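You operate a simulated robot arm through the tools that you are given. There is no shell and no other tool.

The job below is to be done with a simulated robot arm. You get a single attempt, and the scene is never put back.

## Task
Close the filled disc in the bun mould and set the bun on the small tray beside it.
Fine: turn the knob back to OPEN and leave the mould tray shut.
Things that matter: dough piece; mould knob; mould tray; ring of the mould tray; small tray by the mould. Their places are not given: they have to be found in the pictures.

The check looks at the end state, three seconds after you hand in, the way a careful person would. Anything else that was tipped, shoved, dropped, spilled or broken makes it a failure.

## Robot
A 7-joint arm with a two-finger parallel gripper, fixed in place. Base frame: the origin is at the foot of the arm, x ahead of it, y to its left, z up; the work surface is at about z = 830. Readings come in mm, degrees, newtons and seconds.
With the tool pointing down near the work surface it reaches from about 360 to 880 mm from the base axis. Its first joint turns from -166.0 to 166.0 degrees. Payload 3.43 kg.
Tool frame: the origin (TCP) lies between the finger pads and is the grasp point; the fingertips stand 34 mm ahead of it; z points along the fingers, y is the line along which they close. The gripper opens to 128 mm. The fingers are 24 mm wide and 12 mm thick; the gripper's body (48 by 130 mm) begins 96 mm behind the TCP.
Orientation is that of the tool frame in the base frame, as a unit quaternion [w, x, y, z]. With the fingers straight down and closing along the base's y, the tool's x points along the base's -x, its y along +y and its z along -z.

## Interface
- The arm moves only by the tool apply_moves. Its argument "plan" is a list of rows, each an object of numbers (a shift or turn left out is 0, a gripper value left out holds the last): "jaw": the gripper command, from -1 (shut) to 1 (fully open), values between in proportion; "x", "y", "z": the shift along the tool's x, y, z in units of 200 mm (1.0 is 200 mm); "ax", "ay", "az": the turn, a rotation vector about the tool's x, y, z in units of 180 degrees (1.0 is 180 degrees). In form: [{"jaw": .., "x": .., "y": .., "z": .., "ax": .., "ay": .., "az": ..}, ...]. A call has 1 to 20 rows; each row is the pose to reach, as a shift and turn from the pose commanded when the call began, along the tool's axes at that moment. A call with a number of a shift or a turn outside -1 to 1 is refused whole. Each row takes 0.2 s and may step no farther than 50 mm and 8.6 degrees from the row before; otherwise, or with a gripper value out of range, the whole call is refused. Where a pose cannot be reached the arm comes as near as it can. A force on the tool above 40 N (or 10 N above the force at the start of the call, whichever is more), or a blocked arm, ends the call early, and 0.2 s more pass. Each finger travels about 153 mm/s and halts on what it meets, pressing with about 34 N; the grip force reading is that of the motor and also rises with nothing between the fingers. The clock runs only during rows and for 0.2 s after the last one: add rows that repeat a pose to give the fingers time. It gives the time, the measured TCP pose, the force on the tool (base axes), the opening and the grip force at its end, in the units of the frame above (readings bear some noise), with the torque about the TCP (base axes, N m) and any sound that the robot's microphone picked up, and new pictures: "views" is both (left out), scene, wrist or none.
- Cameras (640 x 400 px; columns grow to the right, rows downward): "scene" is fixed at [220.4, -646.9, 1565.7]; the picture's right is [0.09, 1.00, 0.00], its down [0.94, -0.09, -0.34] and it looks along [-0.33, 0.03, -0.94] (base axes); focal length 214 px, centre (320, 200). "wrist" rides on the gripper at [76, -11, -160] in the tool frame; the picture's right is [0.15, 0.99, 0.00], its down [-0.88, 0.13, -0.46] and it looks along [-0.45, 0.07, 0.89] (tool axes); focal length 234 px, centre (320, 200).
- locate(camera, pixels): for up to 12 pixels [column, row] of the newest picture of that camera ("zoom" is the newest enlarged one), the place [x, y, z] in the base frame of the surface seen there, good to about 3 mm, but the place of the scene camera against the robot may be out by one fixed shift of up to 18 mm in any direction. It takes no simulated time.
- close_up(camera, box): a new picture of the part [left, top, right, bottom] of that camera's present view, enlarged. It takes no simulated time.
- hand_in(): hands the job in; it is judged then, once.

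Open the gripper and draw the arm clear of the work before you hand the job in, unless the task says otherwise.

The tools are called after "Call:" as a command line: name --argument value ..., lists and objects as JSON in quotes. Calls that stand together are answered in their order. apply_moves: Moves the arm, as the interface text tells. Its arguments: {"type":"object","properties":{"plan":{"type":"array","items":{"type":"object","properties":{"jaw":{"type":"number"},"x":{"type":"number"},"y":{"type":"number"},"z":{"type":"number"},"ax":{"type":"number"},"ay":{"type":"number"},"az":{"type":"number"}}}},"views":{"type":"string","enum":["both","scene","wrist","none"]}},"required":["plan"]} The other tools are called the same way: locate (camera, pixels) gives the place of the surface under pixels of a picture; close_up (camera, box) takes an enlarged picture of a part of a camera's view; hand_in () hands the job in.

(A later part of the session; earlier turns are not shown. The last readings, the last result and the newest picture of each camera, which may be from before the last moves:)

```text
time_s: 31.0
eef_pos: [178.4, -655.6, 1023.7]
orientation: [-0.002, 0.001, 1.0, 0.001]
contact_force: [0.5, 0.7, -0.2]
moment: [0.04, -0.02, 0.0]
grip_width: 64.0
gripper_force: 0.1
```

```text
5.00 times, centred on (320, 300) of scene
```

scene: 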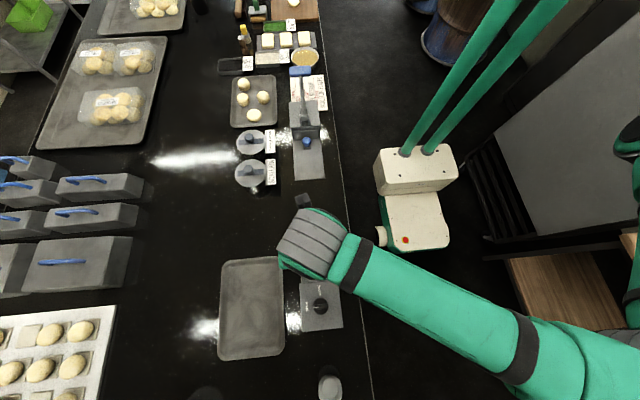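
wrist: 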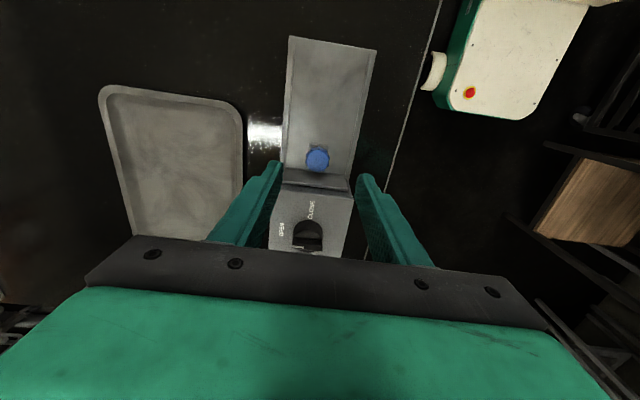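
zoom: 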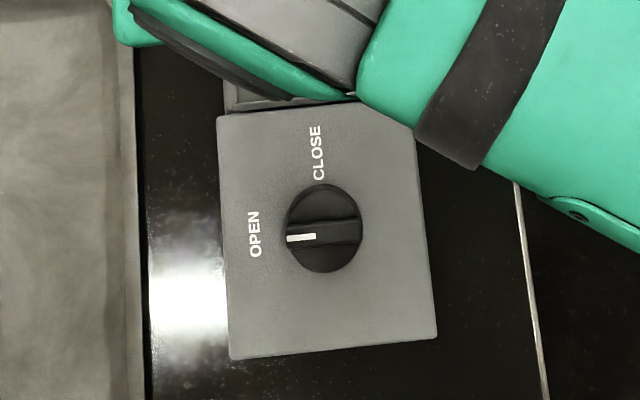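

The tray is shut (wall x≈229, housing face ≈234, wall seated). Now I'll move above the OPEN/CLOSE knob near (290,-654) and turn the tool -90° so the fingers close across its bar.

Call:
apply_moves --plan '[{"x": -0.0465, "z": -0.005, "az": -0.0416}, {"x": -0.093, "z": -0.01, "az": -0.0833}, {"x": -0.1395, "z": -0.015, "az": -0.125}, {"x": -0.186, "z": -0.02, "az": -0.1667}, {"x": -0.2325, "z": -0.025, "az": -0.2083}, {"x": -0.279, "z": -0.03, "az": -0.25}, {"x": -0.3255, "z": -0.03, "az": -0.2917}, {"x": -0.372, "z": -0.03, "az": -0.3333}, {"x": -0.4185, "z": -0.03, "az": -0.375}, {"x": -0.465, "z": -0.03, "az": -0.4167}, {"x": -0.5115, "z": -0.03, "az": -0.4583}, {"x": -0.558, "z": -0.03, "az": -0.5}, {"x": -0.558, "z": -0.03, "az": -0.5}]'

Call:
close_up --camera "wrist" --box '[240, 100, 400, 240]'

Call:
close_up --camera "scene" --box '[270, 215, 370, 345]'

```text
time_s: 33.8
eef_pos: [290.6, -656.6, 1029.0]
orientation: [-0.001, -0.706, 0.708, 0.002]
contact_force: [-1.1, 0.0, 0.1]
moment: [0.03, 0.0, -0.01]
grip_width: 64.0
gripper_force: 0.1
```

scene: 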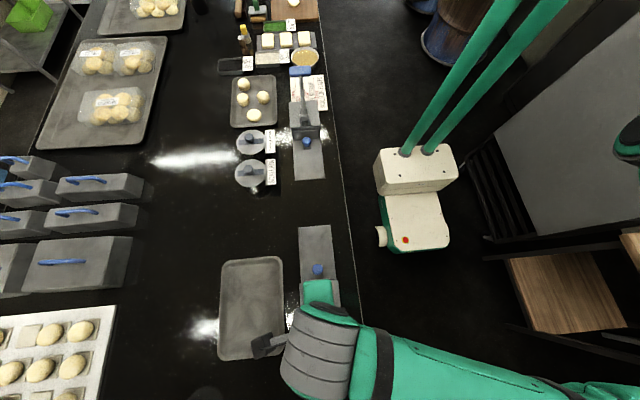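
wrist: 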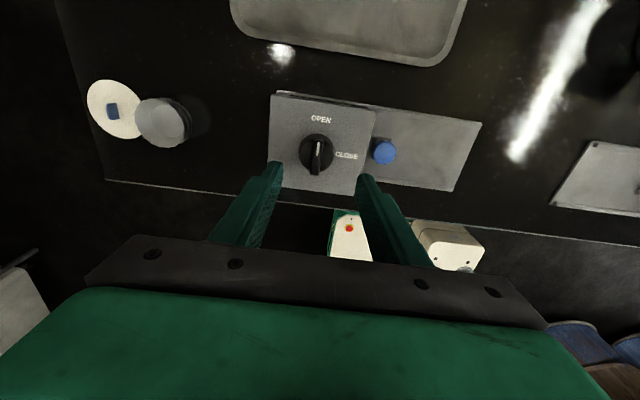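

```text
2.86 times, centred on (320, 170) of wrist
```

zoom: 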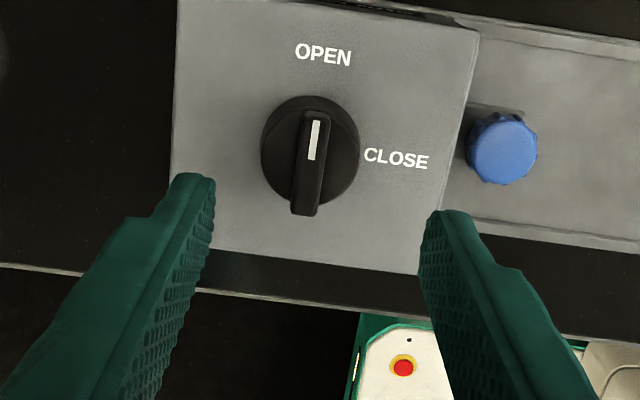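

```text
3.08 times, centred on (320, 280) of scene
```

zoom: 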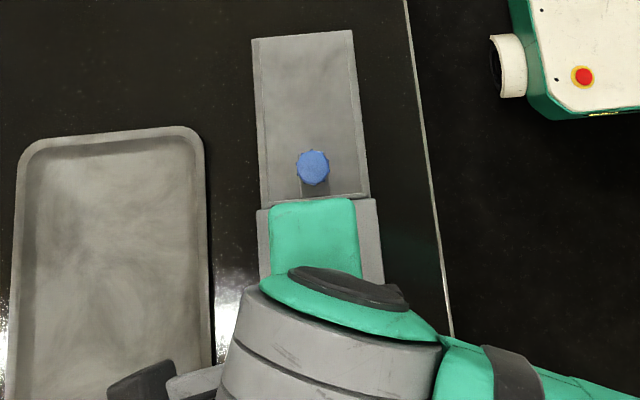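

The knob bar is clearly seen pointing to OPEN at (317,155). I'll zoom tightly and locate bar ends and disc edges.

Call:
close_up --camera "wrist" --box '[285, 125, 349, 185]'

```text
6.67 times, centred on (317, 155) of wrist
```

zoom: 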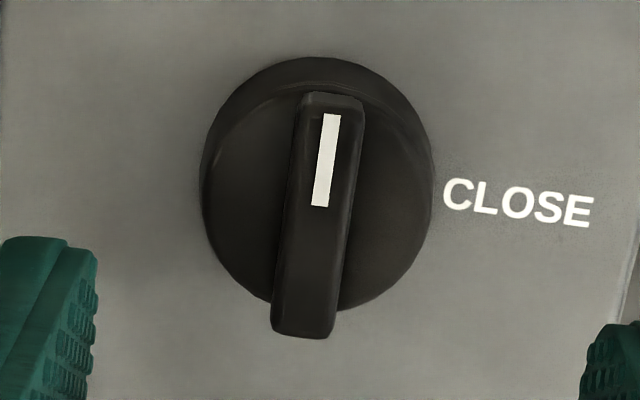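

Call:
locate --camera "zoom" --pixels '[[332, 105], [305, 325], [318, 215], [296, 215], [340, 215], [220, 180], [420, 180], [320, 75], [250, 200], [390, 200], [285, 320], [330, 325]]'

```text
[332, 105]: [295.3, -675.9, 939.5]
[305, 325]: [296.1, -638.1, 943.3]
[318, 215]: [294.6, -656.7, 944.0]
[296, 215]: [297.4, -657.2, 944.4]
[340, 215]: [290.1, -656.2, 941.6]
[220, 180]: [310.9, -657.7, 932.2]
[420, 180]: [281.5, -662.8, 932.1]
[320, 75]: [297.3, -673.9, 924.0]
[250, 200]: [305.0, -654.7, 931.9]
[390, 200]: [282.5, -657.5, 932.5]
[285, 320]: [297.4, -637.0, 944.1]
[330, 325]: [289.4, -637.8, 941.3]
```

Bar centre is about (293,-656), top z≈944, disc top z≈932. I'll descend to just above it with the jaw at ~40 mm and re-check centring.

Call:
apply_moves --plan '[{"jaw": -0.3, "x": -0.003, "y": -0.006, "z": 0.06}, {"jaw": -0.375, "x": -0.005, "y": -0.012, "z": 0.12}, {"x": -0.005, "y": -0.012, "z": 0.18}, {"x": -0.005, "y": -0.012, "z": 0.22}, {"x": -0.005, "y": -0.012, "z": 0.22}]' --views "wrist"

Call:
close_up --camera "wrist" --box '[260, 115, 380, 215]'

```text
time_s: 35.0
eef_pos: [291.2, -654.5, 984.5]
orientation: [-0.003, -0.706, 0.708, 0.002]
contact_force: [0.6, -0.8, -0.1]
moment: [0.01, -0.04, 0.01]
grip_width: 39.8
gripper_force: 0.0
```

wrist: 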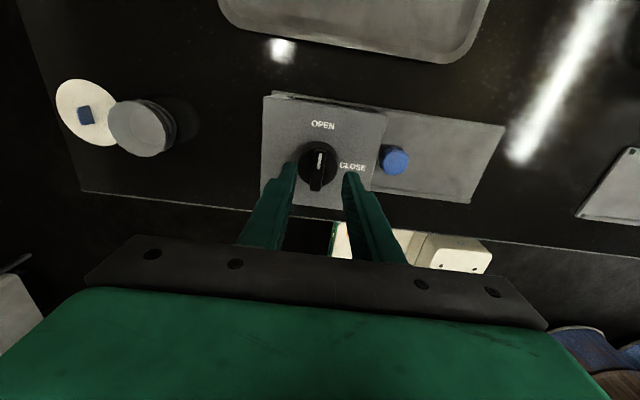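

```text
4.00 times, centred on (320, 165) of wrist
```

zoom: 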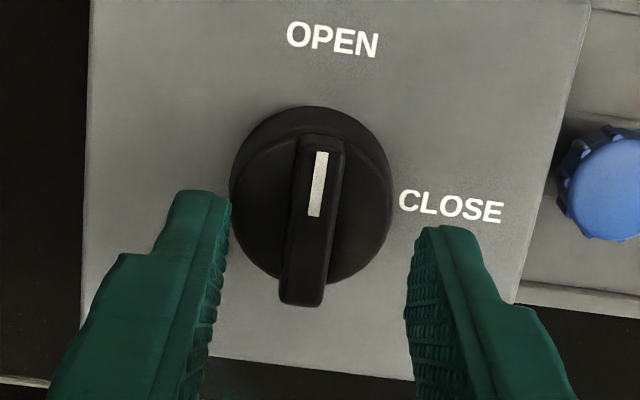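

The tips' midpoint (zoom (320,230)) is ~1.6 mm to the right of the bar (312,230). I'll shift 1.6 mm in +x, descend until tips are at z≈934, then close on the bar.

Call:
apply_moves --plan '[{"jaw": -0.375, "y": -0.008, "z": 0.03}, {"y": -0.008, "z": 0.06}, {"y": -0.008, "z": 0.08}, {"y": -0.008, "z": 0.08}, {"jaw": -0.5, "y": -0.008, "z": 0.08}, {"jaw": -0.65, "y": -0.008, "z": 0.08}, {"jaw": -0.75, "y": -0.008, "z": 0.08}, {"jaw": -0.82, "y": -0.008, "z": 0.08}, {"jaw": -0.88, "y": -0.008, "z": 0.08}, {"jaw": -0.95, "y": -0.008, "z": 0.08}, {"jaw": -1.0, "y": -0.008, "z": 0.08}]' --views "wrist"

Call:
close_up --camera "wrist" --box '[260, 115, 380, 215]'

```text
time_s: 37.4
eef_pos: [293.9, -654.0, 968.3]
orientation: [-0.001, -0.707, 0.707, 0.002]
contact_force: [3.1, -1.3, 0.2]
moment: [-0.05, -0.17, 0.0]
grip_width: 10.8
gripper_force: 44.3
```

wrist: 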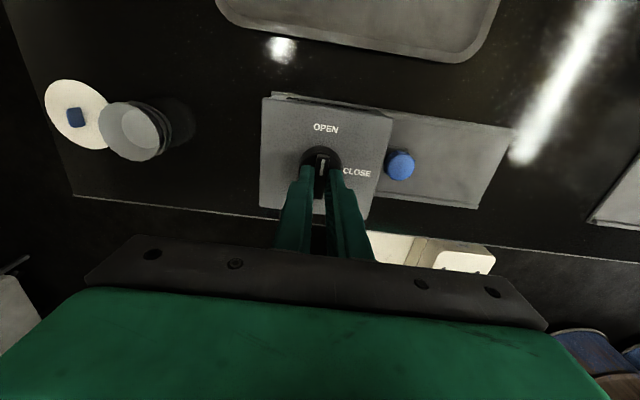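

```text
4.00 times, centred on (320, 165) of wrist
```

zoom: 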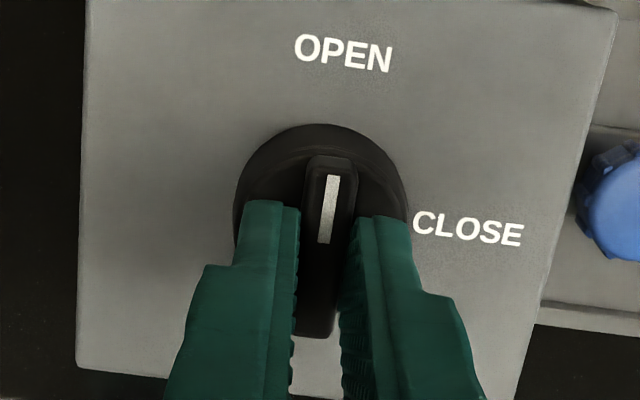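

The bar is gripped (10.8 mm) with only 3 N side force. I'll turn it clockwise 45° first and check forces.

Call:
apply_moves --plan '[{"az": 0.03}, {"az": 0.065}, {"az": 0.1}, {"az": 0.135}, {"az": 0.17}, {"az": 0.205}, {"az": 0.24}, {"az": 0.25}]' --views "wrist"

Call:
close_up --camera "wrist" --box '[260, 115, 380, 215]'

```text
time_s: 39.2
eef_pos: [294.8, -654.1, 969.2]
orientation: [-0.001, -0.381, 0.925, 0.002]
contact_force: [12.6, 0.7, -2.9]
moment: [0.88, -1.41, -0.01]
grip_width: 11.0
gripper_force: 44.3
```

wrist: 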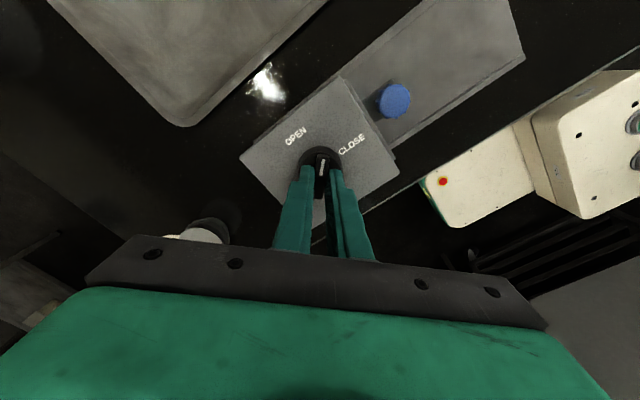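

```text
4.00 times, centred on (320, 165) of wrist
```

zoom: 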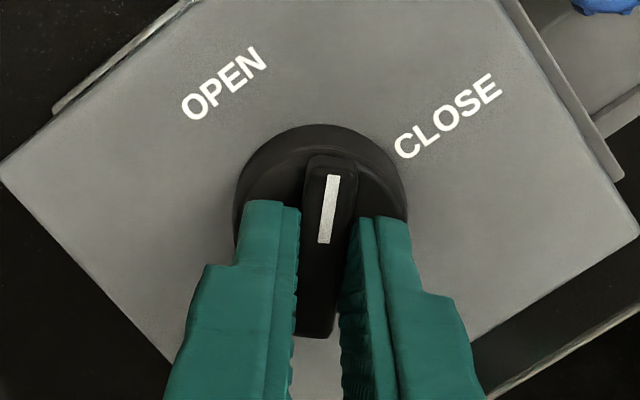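

The knob turns with the tool; a 12.6 N side force suggests the axis lies ~1.5 mm farther in +x. I'll compensate for this while turning the remaining 45°.

Call:
apply_moves --plan '[{"x": -0.003, "y": -0.003, "az": 0.035}, {"x": -0.005, "y": -0.005, "az": 0.07}, {"x": -0.005, "y": -0.005, "az": 0.105}, {"x": -0.005, "y": -0.005, "az": 0.14}, {"x": -0.005, "y": -0.005, "az": 0.175}, {"x": -0.005, "y": -0.005, "az": 0.21}, {"x": -0.005, "y": -0.005, "az": 0.24}, {"x": -0.005, "y": -0.005, "az": 0.25}]' --views "wrist"

Call:
close_up --camera "wrist" --box '[260, 115, 380, 215]'

```text
time_s: 41.0
eef_pos: [294.9, -655.8, 969.9]
orientation: [-0.003, 0.002, 1.0, 0.001]
contact_force: [4.4, -0.8, -6.0]
moment: [-0.08, -0.88, 0.19]
grip_width: 10.9
gripper_force: 44.7
```

wrist: 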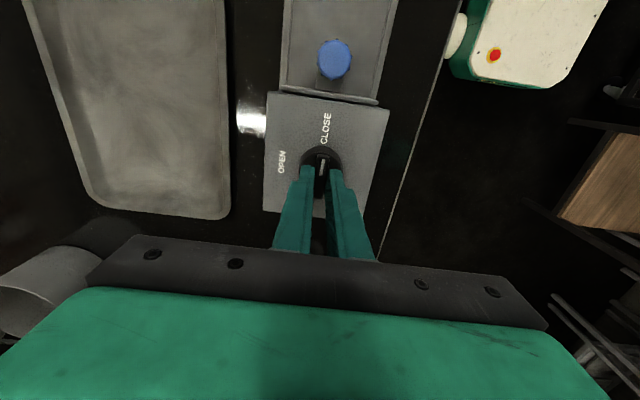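

```text
4.00 times, centred on (320, 165) of wrist
```

zoom: 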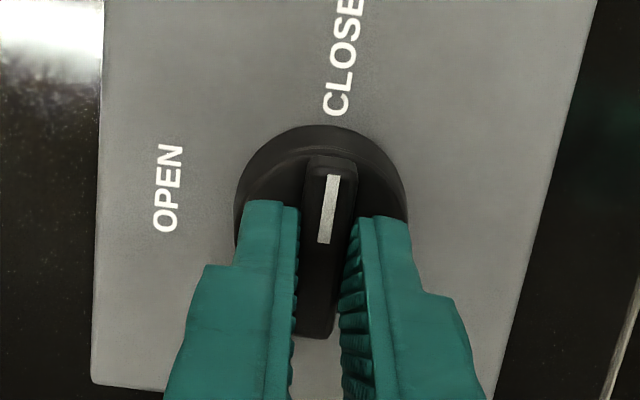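

The pointer now faces CLOSE. I'll turn a further ~4° and dwell to feel whether it's at its end stop.

Call:
apply_moves --plan '[{"az": 0.012}, {"az": 0.022}, {"az": 0.022}, {"az": 0.022}, {"az": 0.022}, {"az": 0.022}]' --views "wrist"

Call:
close_up --camera "wrist" --box '[260, 115, 380, 215]'

```text
time_s: 42.4
eef_pos: [294.3, -656.1, 968.9]
orientation: [-0.004, 0.036, 0.999, -0.001]
contact_force: [-2.6, -3.6, -4.8]
moment: [-0.35, 0.9, 1.15]
grip_width: 12.0
gripper_force: 44.8
```

wrist: 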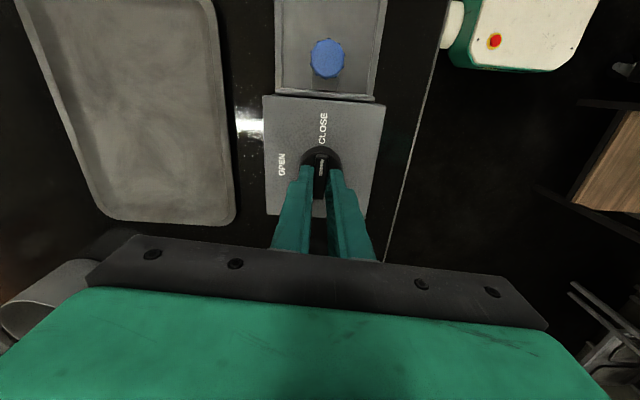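

```text
4.00 times, centred on (320, 165) of wrist
```

zoom: 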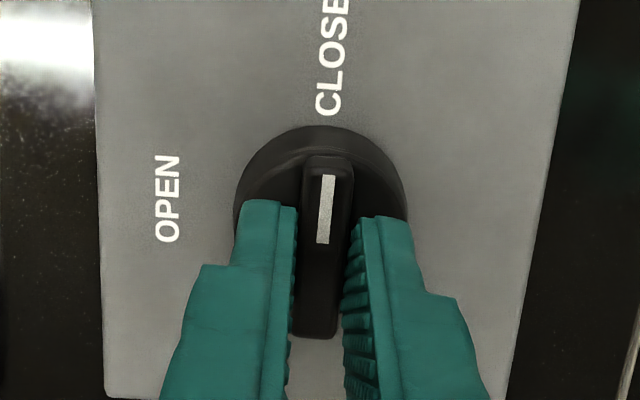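

The moment rose to 1.15 N·m and the bar stopped following, so the knob is at its CLOSE stop. I'll turn it back counter-clockwise to OPEN, slightly past 90° to meet that stop.

Call:
apply_moves --plan '[{"az": -0.022}, {"az": -0.06}, {"az": -0.1}, {"az": -0.14}, {"az": -0.18}, {"az": -0.22}, {"az": -0.26}, {"az": -0.3}, {"az": -0.34}, {"az": -0.38}, {"az": -0.42}, {"az": -0.46}, {"az": -0.5}, {"az": -0.522}, {"az": -0.54}, {"az": -0.54}, {"az": -0.54}]' --views "wrist"

Call:
close_up --camera "wrist" --box '[260, 115, 380, 215]'

```text
time_s: 46.0
eef_pos: [293.8, -654.9, 969.6]
orientation: [0.001, 0.726, -0.688, -0.003]
contact_force: [-11.3, 4.2, -5.6]
moment: [0.51, 0.12, -1.19]
grip_width: 11.6
gripper_force: 45.6
```

wrist: 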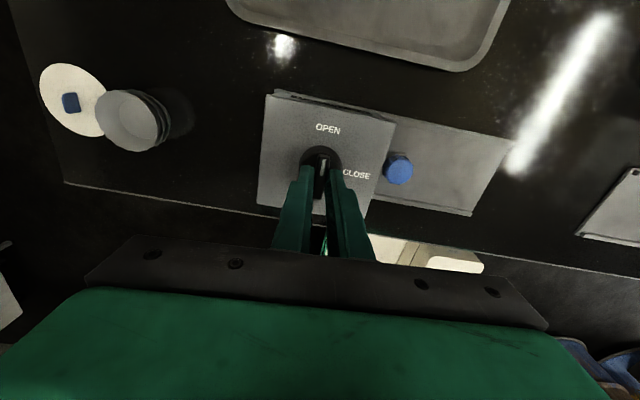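

```text
4.00 times, centred on (320, 165) of wrist
```

zoom: 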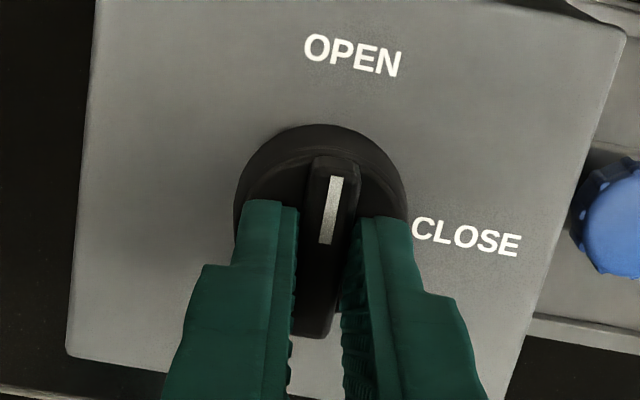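

The knob is back at its OPEN stop (moment −1.19). I'll relax the 3° overturn, open the jaw and lift away.

Call:
apply_moves --plan '[{"az": 0.018, "jaw": -1.0}, {"az": 0.018, "jaw": -0.8}, {"az": 0.018, "jaw": -0.6}, {"az": 0.018, "jaw": -0.375}, {"az": 0.018, "z": -0.05}, {"az": 0.018, "z": -0.15}, {"az": 0.018, "z": -0.27}, {"az": 0.018, "z": -0.35}, {"az": 0.018, "z": -0.35}]' --views "both"

Call:
close_up --camera "wrist" --box '[250, 90, 410, 210]'

```text
time_s: 48.0
eef_pos: [294.7, -654.7, 1039.5]
orientation: [-0.002, -0.706, 0.708, 0.002]
contact_force: [0.1, -0.2, -0.2]
moment: [0.01, 0.0, 0.01]
grip_width: 39.8
gripper_force: 0.1
```

scene: 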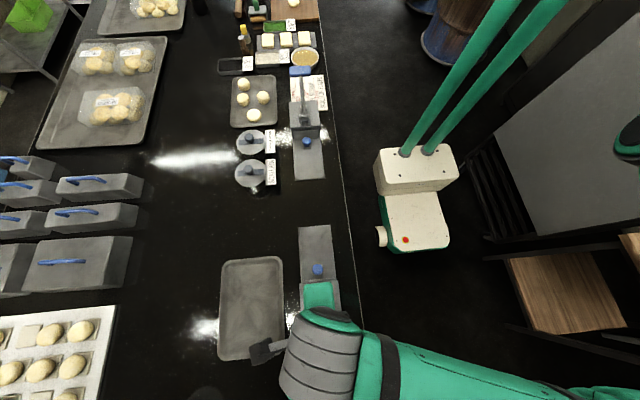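
wrist: 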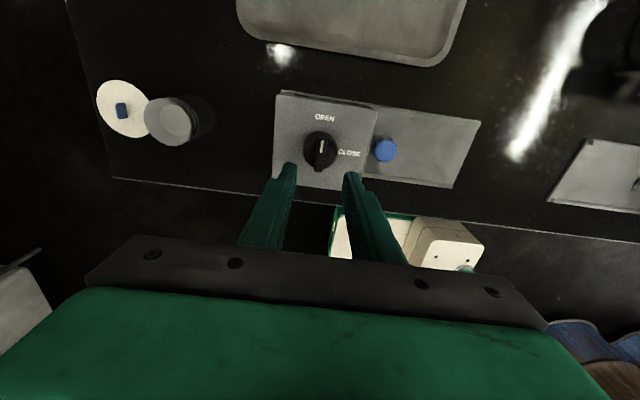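

```text
3.33 times, centred on (330, 150) of wrist
```

zoom: 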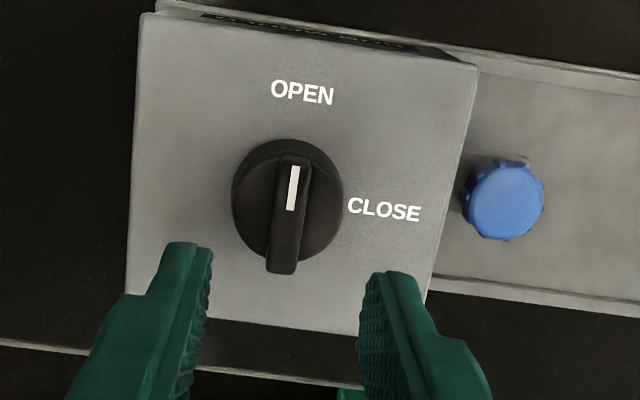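

The pointer shows OPEN. I'll go over the blue tray knob (now near (196,-654)), turning the tool back +90°.

Call:
apply_moves --plan '[{"y": 0.041, "az": 0.0416, "jaw": 0.0}, {"y": 0.082, "az": 0.0833}, {"y": 0.123, "az": 0.125}, {"y": 0.164, "az": 0.1667}, {"y": 0.205, "az": 0.2083}, {"y": 0.246, "az": 0.25}, {"y": 0.287, "az": 0.2917}, {"y": 0.328, "az": 0.3333}, {"y": 0.369, "az": 0.375}, {"y": 0.41, "az": 0.4167}, {"y": 0.451, "az": 0.4583}, {"y": 0.492, "az": 0.5}, {"y": 0.492, "az": 0.5, "z": 0.15}, {"y": 0.492, "az": 0.5, "z": 0.3}, {"y": 0.492, "az": 0.5, "z": 0.45}, {"y": 0.492, "az": 0.5, "z": 0.58}, {"y": 0.492, "az": 0.5, "z": 0.67}, {"y": 0.492, "az": 0.5, "z": 0.67}]' --views "wrist"

Call:
close_up --camera "wrist" --box '[220, 80, 420, 240]'

```text
time_s: 51.8
eef_pos: [195.3, -655.5, 906.1]
orientation: [-0.003, 0.002, 1.0, 0.001]
contact_force: [-0.3, 0.6, 0.1]
moment: [0.01, 0.01, -0.02]
grip_width: 64.2
gripper_force: 0.1
```

wrist: 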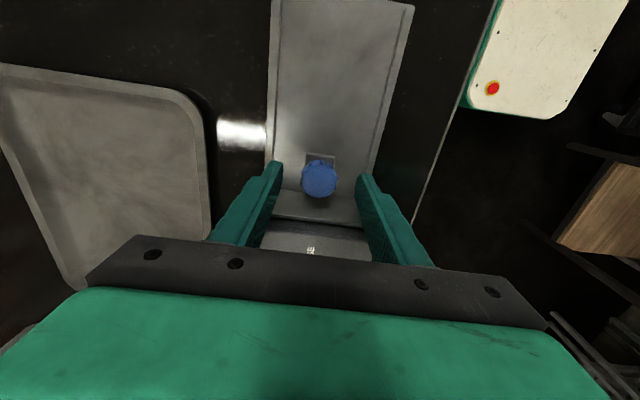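

```text
2.50 times, centred on (320, 160) of wrist
```

zoom: 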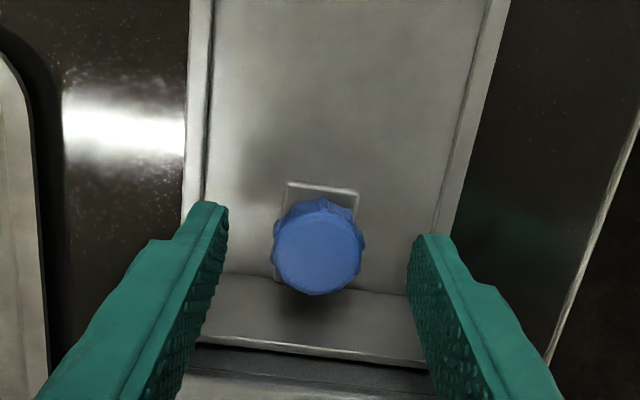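

The knob is centred at zoom (318,248). I'll lower 22 mm and grip it.

Call:
apply_moves --plan '[{"jaw": 0.0, "z": 0.05, "y": 0.004}, {"jaw": 0.0, "z": 0.112, "y": 0.004}, {"jaw": -0.2, "z": 0.112, "y": 0.004}, {"jaw": -0.4, "z": 0.112, "y": 0.004}, {"jaw": -0.5, "z": 0.112, "y": 0.004}, {"jaw": -0.6, "z": 0.112, "y": 0.004}, {"jaw": -0.7, "z": 0.112, "y": 0.004}, {"jaw": -0.7, "z": 0.112, "y": 0.004}]' --views "wrist"

```text
time_s: 53.6
eef_pos: [193.8, -654.9, 884.3]
orientation: [-0.002, 0.001, 1.0, 0.0]
contact_force: [-0.5, -27.0, -7.0]
moment: [-0.56, 0.04, -0.11]
grip_width: 33.4
gripper_force: 45.2
```

wrist: 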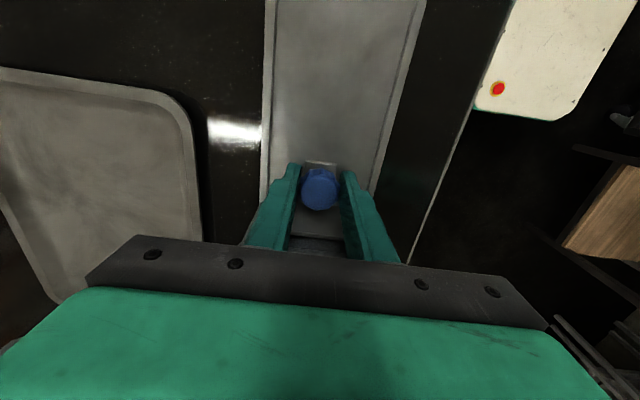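

A 27 N side force along -y shows the command is ~2 mm too far to +y. I'll shift 2 mm in -y and check before pulling.

Call:
apply_moves --plan '[{"y": -0.005}, {"y": -0.009}, {"y": -0.009}]' --views "none"

```text
time_s: 54.4
eef_pos: [195.7, -655.7, 882.9]
orientation: [-0.003, 0.002, 1.0, 0.002]
contact_force: [-0.5, -10.7, 3.4]
moment: [-0.04, 0.25, -0.03]
grip_width: 33.5
gripper_force: 45.1
```

Side force fell to ~11 N. I'll pull the tray out along -x by about 114 mm.

Call:
apply_moves --plan '[{"x": 0.02, "y": -0.003}, {"x": 0.06, "y": -0.003}, {"x": 0.11, "y": -0.003}, {"x": 0.16, "y": -0.003}, {"x": 0.21, "y": -0.003}, {"x": 0.26, "y": -0.003}, {"x": 0.31, "y": -0.003}, {"x": 0.36, "y": -0.003}, {"x": 0.41, "y": -0.003}, {"x": 0.46, "y": -0.003}, {"x": 0.5, "y": -0.003}, {"x": 0.54, "y": -0.003}, {"x": 0.565, "y": -0.003}, {"x": 0.57, "y": -0.003}]'

Call:
close_up --camera "scene" --box '[280, 215, 360, 345]'

```text
time_s: 57.4
eef_pos: [81.6, -654.4, 883.1]
orientation: [-0.004, 0.002, 1.0, 0.001]
contact_force: [-1.0, 4.4, -16.9]
moment: [-0.14, -0.19, -0.03]
grip_width: 33.5
gripper_force: 45.0
```

scene: 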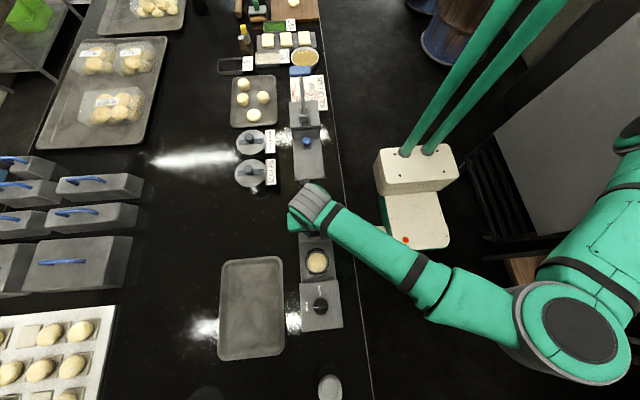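
wrist: 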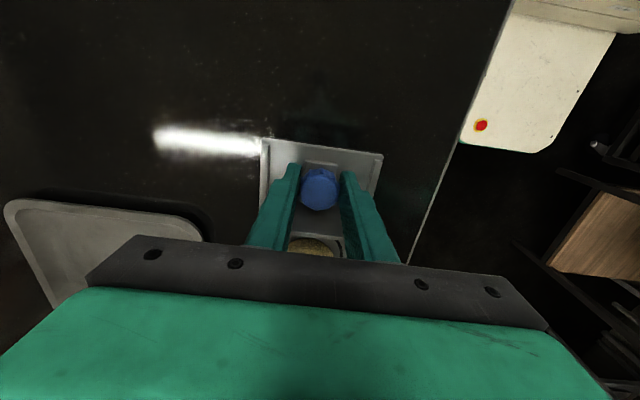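

```text
3.08 times, centred on (320, 280) of scene
```

zoom: 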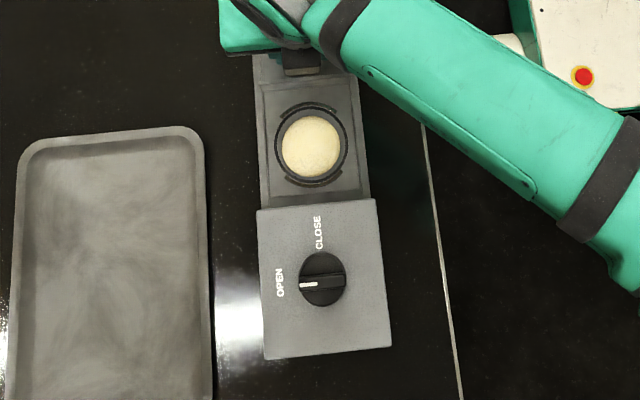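

The tray is out and a closed bun sits in the ring (scene zoom (310,147)). I'll release the handle, rise and look down at the bun.

Call:
apply_moves --plan '[{"jaw": -0.4}, {"jaw": -0.1}, {"jaw": 0.0}, {"jaw": 0.0}, {"z": -0.1}, {"z": -0.22}, {"z": -0.36}, {"z": -0.48}, {"z": -0.52}, {"z": -0.52, "x": -0.12}, {"z": -0.52, "x": -0.26}, {"z": -0.52, "x": -0.38}, {"z": -0.52, "x": -0.46}, {"z": -0.52, "x": -0.46}]'

Call:
close_up --camera "wrist" --box '[250, 60, 410, 220]'

```text
time_s: 60.4
eef_pos: [175.7, -655.9, 986.5]
orientation: [-0.002, 0.001, 1.0, 0.0]
contact_force: [-0.2, 0.4, -0.4]
moment: [0.01, 0.03, 0.03]
grip_width: 64.0
gripper_force: 0.1
```

scene: 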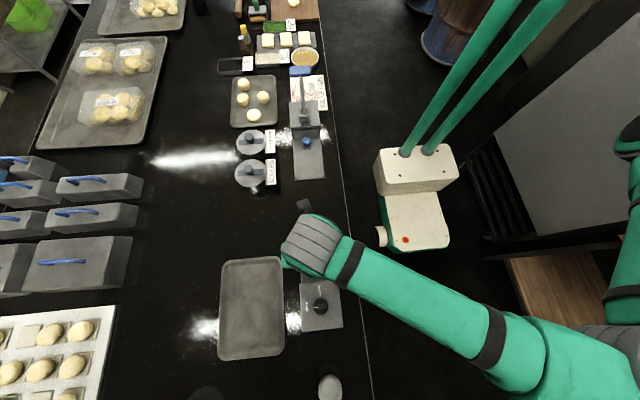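
wrist: 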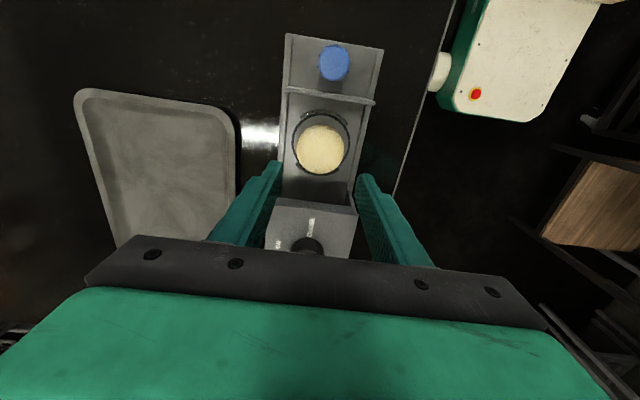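

```text
2.50 times, centred on (330, 140) of wrist
```

zoom: 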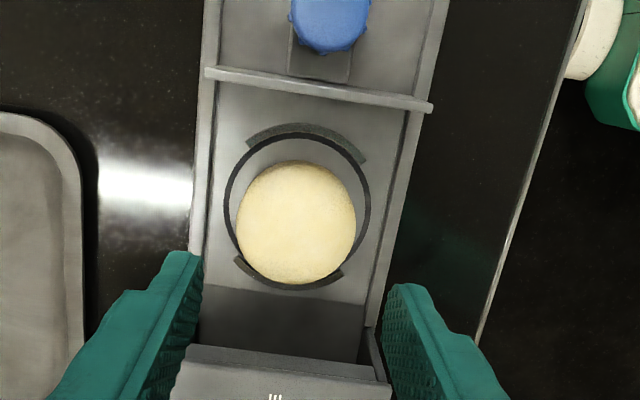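

The bun appears at zoom (296,222). I'll locate its edges, height, and the tray's dimensions for the placement.

Call:
locate --camera "zoom" --pixels '[[296, 165], [296, 280], [240, 222], [353, 222], [296, 222], [250, 180], [345, 180], [300, 128], [225, 210], [370, 210], [210, 150], [405, 150]]'

Call:
locate --camera "wrist" --pixels '[[160, 150], [200, 150], [225, 150], [235, 150], [240, 150], [130, 150], [160, 95], [160, 105], [220, 108], [150, 200], [215, 120], [222, 112]]'

Call:
locate --camera "scene" --pixels '[[222, 310], [227, 310], [232, 310], [277, 310], [281, 310], [285, 310], [252, 259], [252, 264], [252, 270], [252, 355], [252, 350], [252, 308]]'

Call:
close_up --camera "scene" --box '[210, 250, 300, 370]'

```text
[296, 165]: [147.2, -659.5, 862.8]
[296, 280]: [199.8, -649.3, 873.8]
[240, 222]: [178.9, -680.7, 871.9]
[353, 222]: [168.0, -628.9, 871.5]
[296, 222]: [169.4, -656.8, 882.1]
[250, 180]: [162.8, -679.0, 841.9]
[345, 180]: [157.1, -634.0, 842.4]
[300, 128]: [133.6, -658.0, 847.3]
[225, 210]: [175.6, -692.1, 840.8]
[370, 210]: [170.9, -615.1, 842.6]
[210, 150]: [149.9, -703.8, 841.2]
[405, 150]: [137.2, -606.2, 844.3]
```

```text
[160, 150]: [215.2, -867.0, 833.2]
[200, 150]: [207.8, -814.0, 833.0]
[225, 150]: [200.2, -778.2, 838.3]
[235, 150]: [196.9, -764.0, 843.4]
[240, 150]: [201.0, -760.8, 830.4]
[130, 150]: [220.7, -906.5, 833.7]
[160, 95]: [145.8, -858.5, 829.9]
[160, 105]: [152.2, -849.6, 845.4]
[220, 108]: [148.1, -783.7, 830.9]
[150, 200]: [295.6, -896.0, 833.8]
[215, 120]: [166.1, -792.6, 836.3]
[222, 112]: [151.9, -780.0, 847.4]
```

```text
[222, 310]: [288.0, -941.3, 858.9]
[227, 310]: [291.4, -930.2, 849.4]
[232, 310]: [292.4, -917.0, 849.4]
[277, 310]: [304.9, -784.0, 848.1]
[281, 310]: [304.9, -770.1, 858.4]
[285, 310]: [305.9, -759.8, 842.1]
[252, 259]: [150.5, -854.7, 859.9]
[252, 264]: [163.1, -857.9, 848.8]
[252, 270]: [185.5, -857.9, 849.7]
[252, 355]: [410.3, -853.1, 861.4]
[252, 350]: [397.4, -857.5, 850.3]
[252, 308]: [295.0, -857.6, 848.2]
```

```text
3.33 times, centred on (255, 310) of scene
```

zoom: 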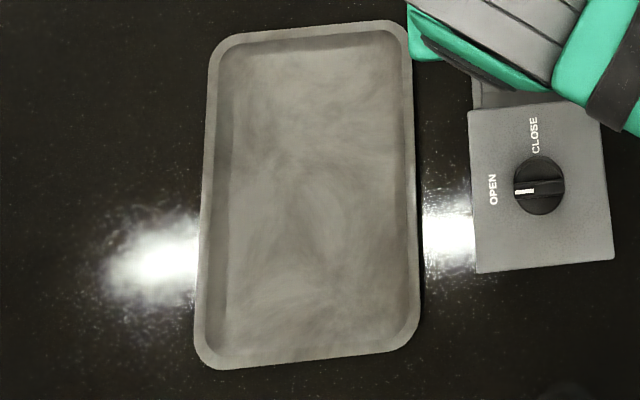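

The bun is ~54 mm across, centred at (174,-655), z 842–882. I'll lower the gripper around it with a ~72 mm opening, stopping 15 mm high to check.

Call:
apply_moves --plan '[{"jaw": 0.125, "x": 0.004, "y": 0.003, "z": 0.08}, {"x": 0.0075, "y": 0.005, "z": 0.18}, {"x": 0.0075, "y": 0.005, "z": 0.27}, {"x": 0.0075, "y": 0.005, "z": 0.35}, {"x": 0.0075, "y": 0.005, "z": 0.41}, {"x": 0.0075, "y": 0.005, "z": 0.45}, {"x": 0.0075, "y": 0.005, "z": 0.45}]' --views "wrist"

Call:
close_up --camera "wrist" --box '[240, 80, 400, 240]'

```text
time_s: 62.0
eef_pos: [172.2, -654.7, 898.3]
orientation: [-0.003, 0.002, 1.0, 0.001]
contact_force: [-0.7, 0.5, -0.1]
moment: [0.0, -0.01, 0.02]
grip_width: 72.2
gripper_force: 0.1
```

wrist: 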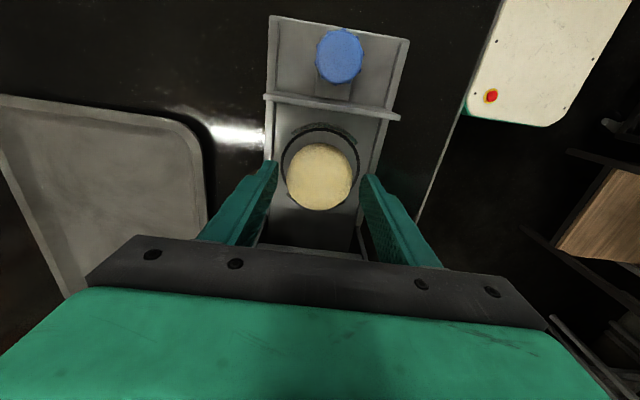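

```text
2.50 times, centred on (320, 160) of wrist
```

zoom: 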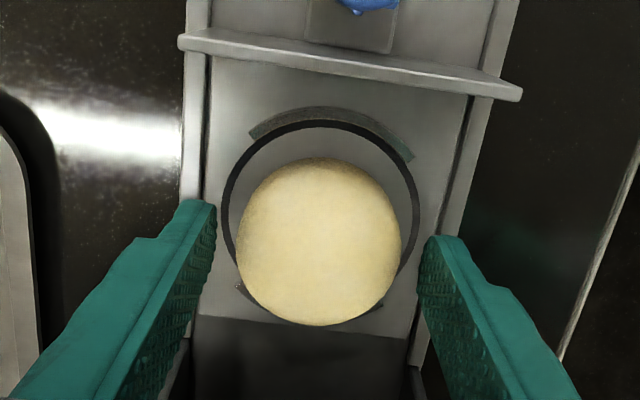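

The bun is centred with about equal gaps on both sides. I'll lower 17 mm and close gently on it.

Call:
apply_moves --plan '[{"jaw": 0.125, "x": -0.007, "z": 0.04}, {"x": -0.007, "z": 0.075}, {"x": -0.007, "z": 0.085}, {"jaw": 0.0, "x": -0.007, "z": 0.085}, {"jaw": -0.08, "x": -0.007, "z": 0.085}, {"jaw": -0.14, "x": -0.007, "z": 0.085}, {"jaw": -0.2, "x": -0.007, "z": 0.085}, {"jaw": -0.25, "x": -0.007, "z": 0.085}, {"jaw": -0.25, "x": -0.007, "z": 0.085}]' --views "wrist"

```text
time_s: 64.0
eef_pos: [173.4, -654.7, 881.3]
orientation: [-0.002, 0.002, 1.0, 0.001]
contact_force: [-0.2, 0.1, -0.8]
moment: [-0.01, 0.0, 0.0]
grip_width: 56.5
gripper_force: 33.8
```

wrist: 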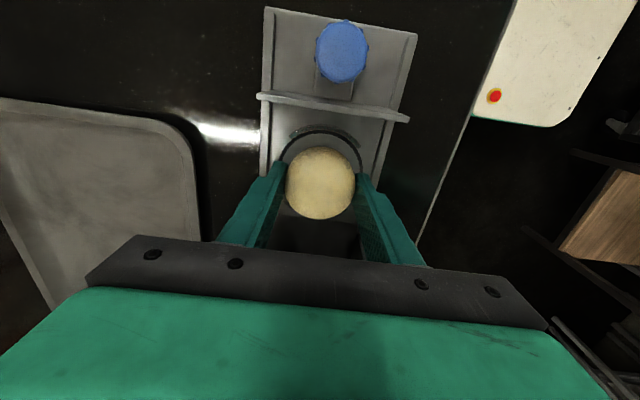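

The bun is gripped (56.5 mm, 34 N). I'll lift it straight up and check it stays level.

Call:
apply_moves --plan '[{"z": -0.03}, {"z": -0.1}, {"z": -0.2}, {"z": -0.3}, {"z": -0.4}, {"z": -0.5}, {"z": -0.55}, {"z": -0.55}]'

```text
time_s: 65.8
eef_pos: [175.5, -655.9, 990.6]
orientation: [-0.002, 0.002, 1.0, 0.001]
contact_force: [0.6, -0.3, -0.6]
moment: [0.0, 0.02, -0.02]
grip_width: 56.5
gripper_force: 34.0
```

scene: 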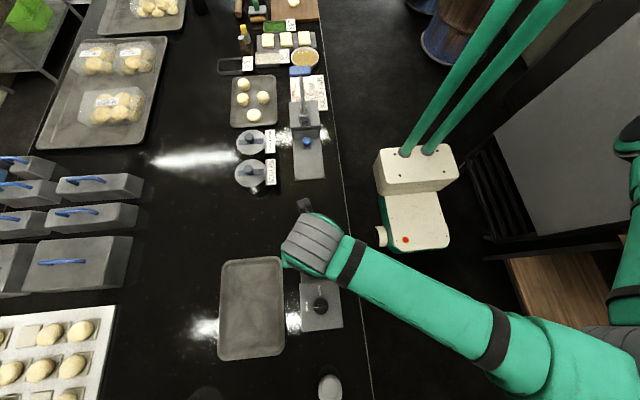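
wrist: 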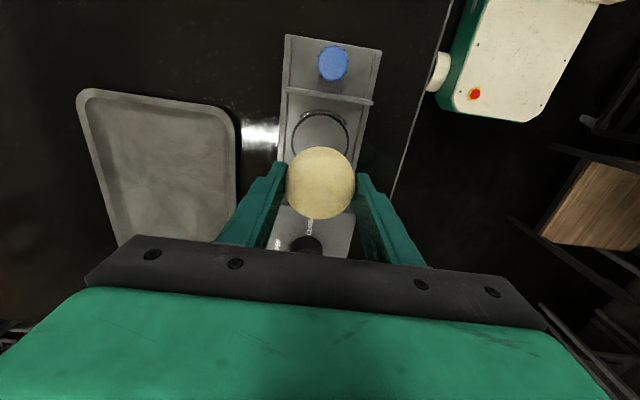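

The bun is up and level. I'll carry it over the small tray to about (225,-828), turning the tool -90° so the fingers will open along x inside the tray.

Call:
apply_moves --plan '[{"x": -0.02, "y": -0.072, "az": -0.0416}, {"x": -0.041, "y": -0.143, "az": -0.0833}, {"x": -0.062, "y": -0.215, "az": -0.125}, {"x": -0.0825, "y": -0.287, "az": -0.1667}, {"x": -0.103, "y": -0.358, "az": -0.2083}, {"x": -0.124, "y": -0.43, "az": -0.25}, {"x": -0.144, "y": -0.502, "az": -0.2917}, {"x": -0.165, "y": -0.573, "az": -0.3333}, {"x": -0.186, "y": -0.645, "az": -0.375}, {"x": -0.206, "y": -0.717, "az": -0.4167}, {"x": -0.227, "y": -0.788, "az": -0.4583}, {"x": -0.2475, "y": -0.86, "az": -0.5}, {"x": -0.2475, "y": -0.86, "az": -0.5}]'

```text
time_s: 68.6
eef_pos: [219.1, -806.2, 987.7]
orientation: [-0.001, -0.706, 0.708, 0.002]
contact_force: [0.5, -0.7, -0.4]
moment: [0.04, -0.01, 0.02]
grip_width: 56.5
gripper_force: 33.8
out of reach, approached as far as the arm can: row 11, 12, 13
```

scene: 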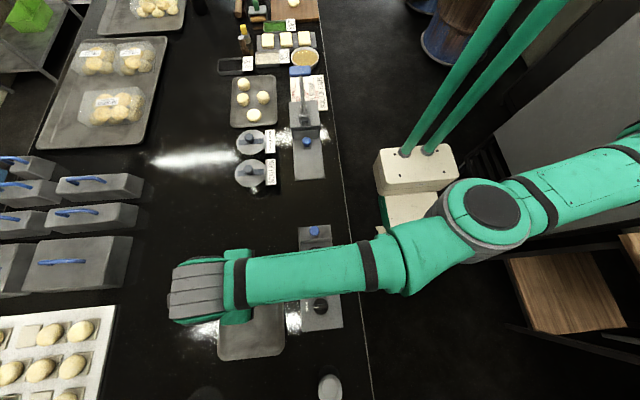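
wrist: 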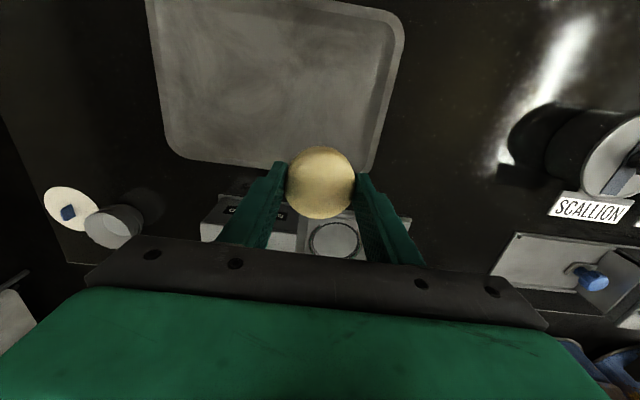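

The arm hit its reach limit at this height (219,-806); lower down it reaches farther. I'll descend 75 mm first (bun bottom still above the rim at z≈847) and see where it settles.

Call:
apply_moves --plan '[{"z": 0.07}, {"z": 0.15}, {"z": 0.23}, {"z": 0.31}, {"z": 0.375}, {"z": 0.375}]' --views "wrist"

```text
time_s: 70.0
eef_pos: [220.6, -803.0, 912.5]
orientation: [-0.001, -0.706, 0.708, 0.003]
contact_force: [0.1, 0.4, -1.0]
moment: [0.02, 0.01, -0.03]
grip_width: 56.7
gripper_force: 34.3
out of reach, approached as far as the arm can: row 5, 6
```

wrist: 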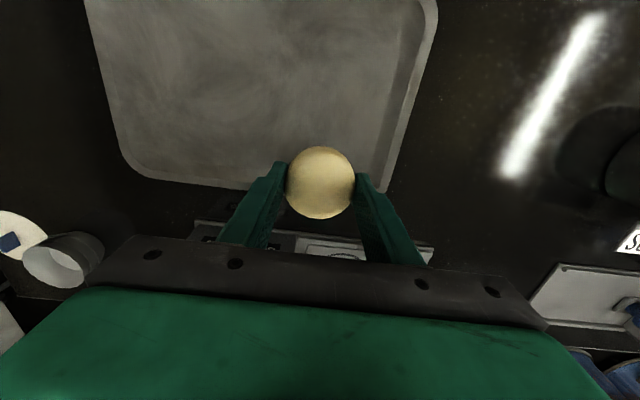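

At this yaw the reach limit is ~833 mm, with the wrist folded beyond the tool. I'll turn the tool back +90° here, above the rim, since that yaw may reach farther out.

Call:
apply_moves --plan '[{"az": 0.0416, "z": -0.02}, {"az": 0.0833, "z": -0.04}, {"az": 0.125, "z": -0.05}, {"az": 0.1667, "z": -0.05}, {"az": 0.2083, "z": -0.05}, {"az": 0.25, "z": -0.05}, {"az": 0.2917, "z": -0.05}, {"az": 0.3333, "z": -0.05}, {"az": 0.375, "z": -0.05}, {"az": 0.4167, "z": -0.05}, {"az": 0.4583, "z": -0.05}, {"az": 0.5, "z": -0.05}, {"az": 0.5, "z": -0.05}]'

```text
time_s: 72.8
eef_pos: [219.3, -804.3, 922.4]
orientation: [-0.003, 0.002, 1.0, 0.001]
contact_force: [-0.8, 0.6, -0.5]
moment: [0.05, -0.01, 0.01]
grip_width: 56.7
gripper_force: 33.2
```

scene: 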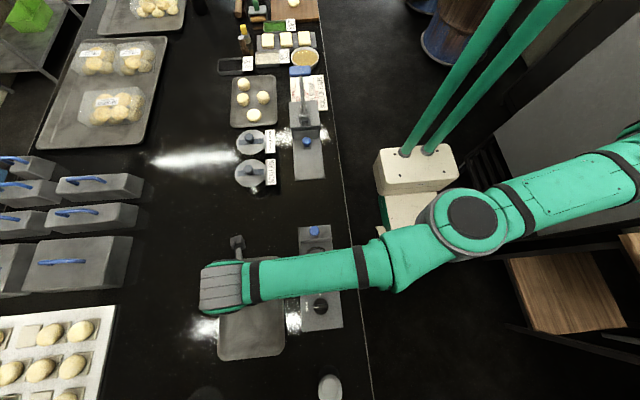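
wrist: 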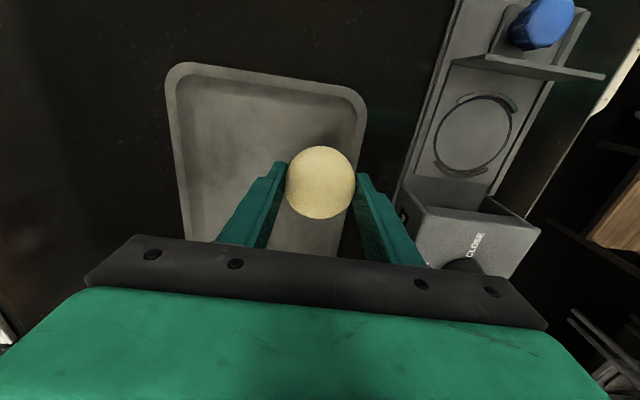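

No reach problem at this yaw. I'll extend outward to y≈-832 (tool y -) and see if it's reachable.

Call:
apply_moves --plan '[{"y": -0.03}, {"y": -0.06}, {"y": -0.09}, {"y": -0.12}, {"y": -0.14}, {"y": -0.14}]'

```text
time_s: 74.2
eef_pos: [218.6, -805.4, 921.2]
orientation: [-0.002, 0.0, 1.0, 0.001]
contact_force: [2.3, 0.8, 0.0]
moment: [-0.06, 0.29, 0.04]
grip_width: 56.4
gripper_force: 34.1
out of reach, approached as far as the arm can: row 1, 2, 3, 4, 5, 6
```

scene: 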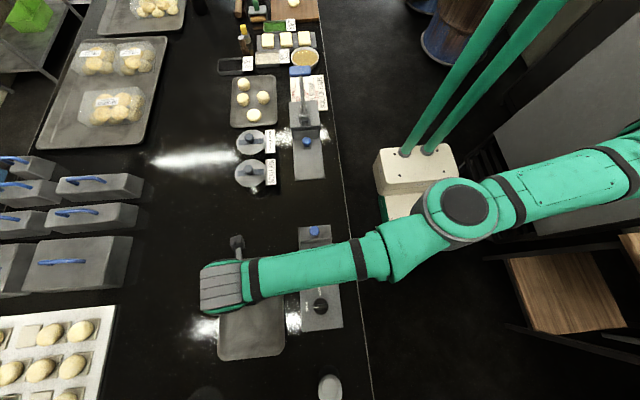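
wrist: 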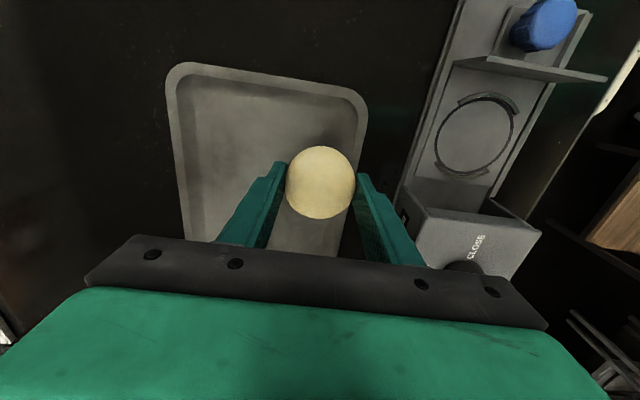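

The reach limit is about 834 mm with the tool vertical, whatever the yaw. I'll return to the -90° yaw slightly closer in, then tilt the tool ~7° outward to gain the extra distance.

Call:
apply_moves --plan '[{"y": 0.01, "az": -0.0416}, {"y": 0.02, "az": -0.0833}, {"y": 0.03, "az": -0.125}, {"y": 0.04, "az": -0.1667}, {"y": 0.05, "az": -0.2083}, {"y": 0.06, "az": -0.25}, {"y": 0.06, "az": -0.2917}, {"y": 0.06, "az": -0.3333}, {"y": 0.06, "az": -0.375}, {"y": 0.06, "az": -0.4167}, {"y": 0.06, "az": -0.4583}, {"y": 0.06, "az": -0.5}, {"y": 0.06, "az": -0.5}]' --views "none"

```text
time_s: 77.0
eef_pos: [216.2, -794.2, 922.2]
orientation: [-0.001, -0.707, 0.708, 0.002]
contact_force: [0.2, 1.0, -1.5]
moment: [0.02, -0.03, -0.01]
grip_width: 56.5
gripper_force: 34.1
```

Now at (216,-794,922). I'll tilt +7° about tool y and move outward 32 mm.

Call:
apply_moves --plan '[{"ay": 0.013}, {"ay": 0.026, "x": 0.02}, {"ay": 0.039, "x": 0.05}, {"ay": 0.039, "x": 0.09}, {"ay": 0.039, "x": 0.13}, {"ay": 0.039, "x": 0.16}, {"ay": 0.039, "x": 0.16}]'

```text
time_s: 78.6
eef_pos: [214.2, -826.8, 921.7]
orientation: [-0.045, -0.705, 0.706, -0.041]
contact_force: [-0.5, -0.4, -1.8]
moment: [-0.02, -0.02, 0.0]
grip_width: 56.4
gripper_force: 33.9
```

scene: 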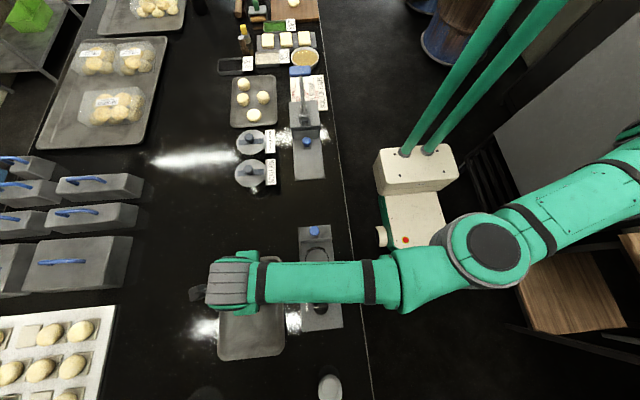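
wrist: 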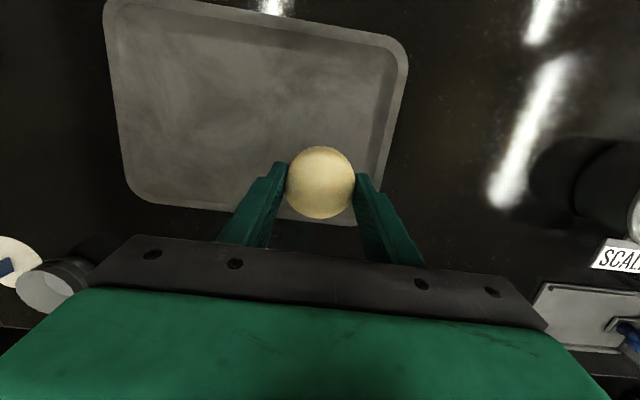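

The tilt works: TCP is at (214,-827). I'll now lower straight down (compensating for the tilt) to ~3 mm above tray contact, nudging 6 mm in +x.

Call:
apply_moves --plan '[{"y": -0.015, "z": 0.05, "x": -0.006}, {"y": -0.03, "z": 0.1, "x": -0.012}, {"y": -0.03, "z": 0.15, "x": -0.018}, {"y": -0.03, "z": 0.19, "x": -0.023}, {"y": -0.03, "z": 0.215, "x": -0.026}, {"y": -0.03, "z": 0.228, "x": -0.028}, {"y": -0.03, "z": 0.228, "x": -0.028}]' --views "wrist"

Call:
close_up --camera "wrist" --box '[220, 80, 420, 240]'

```text
time_s: 80.2
eef_pos: [221.2, -825.2, 875.8]
orientation: [-0.045, -0.705, 0.706, -0.04]
contact_force: [0.4, -1.0, -0.2]
moment: [0.01, 0.02, 0.04]
grip_width: 56.7
gripper_force: 33.9
```

wrist: 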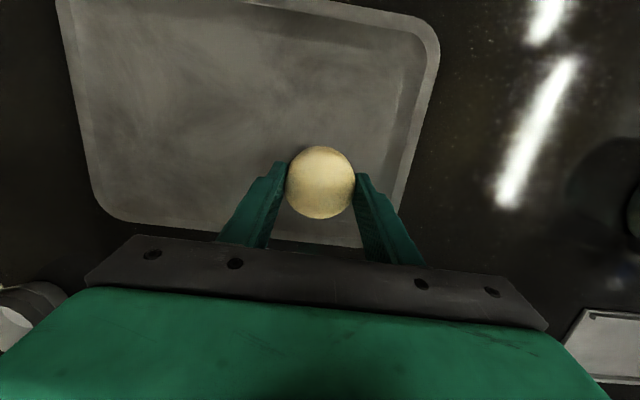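

```text
2.50 times, centred on (320, 160) of wrist
```

zoom: 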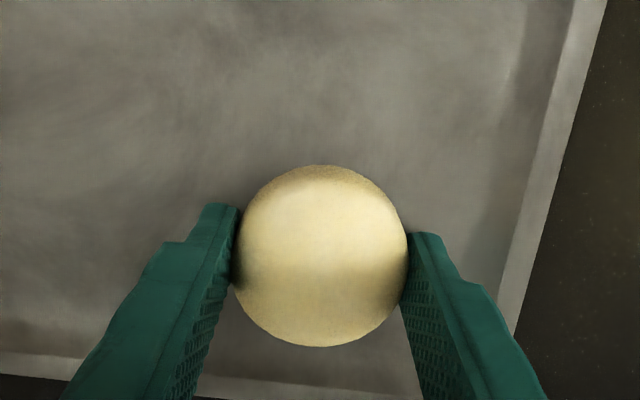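

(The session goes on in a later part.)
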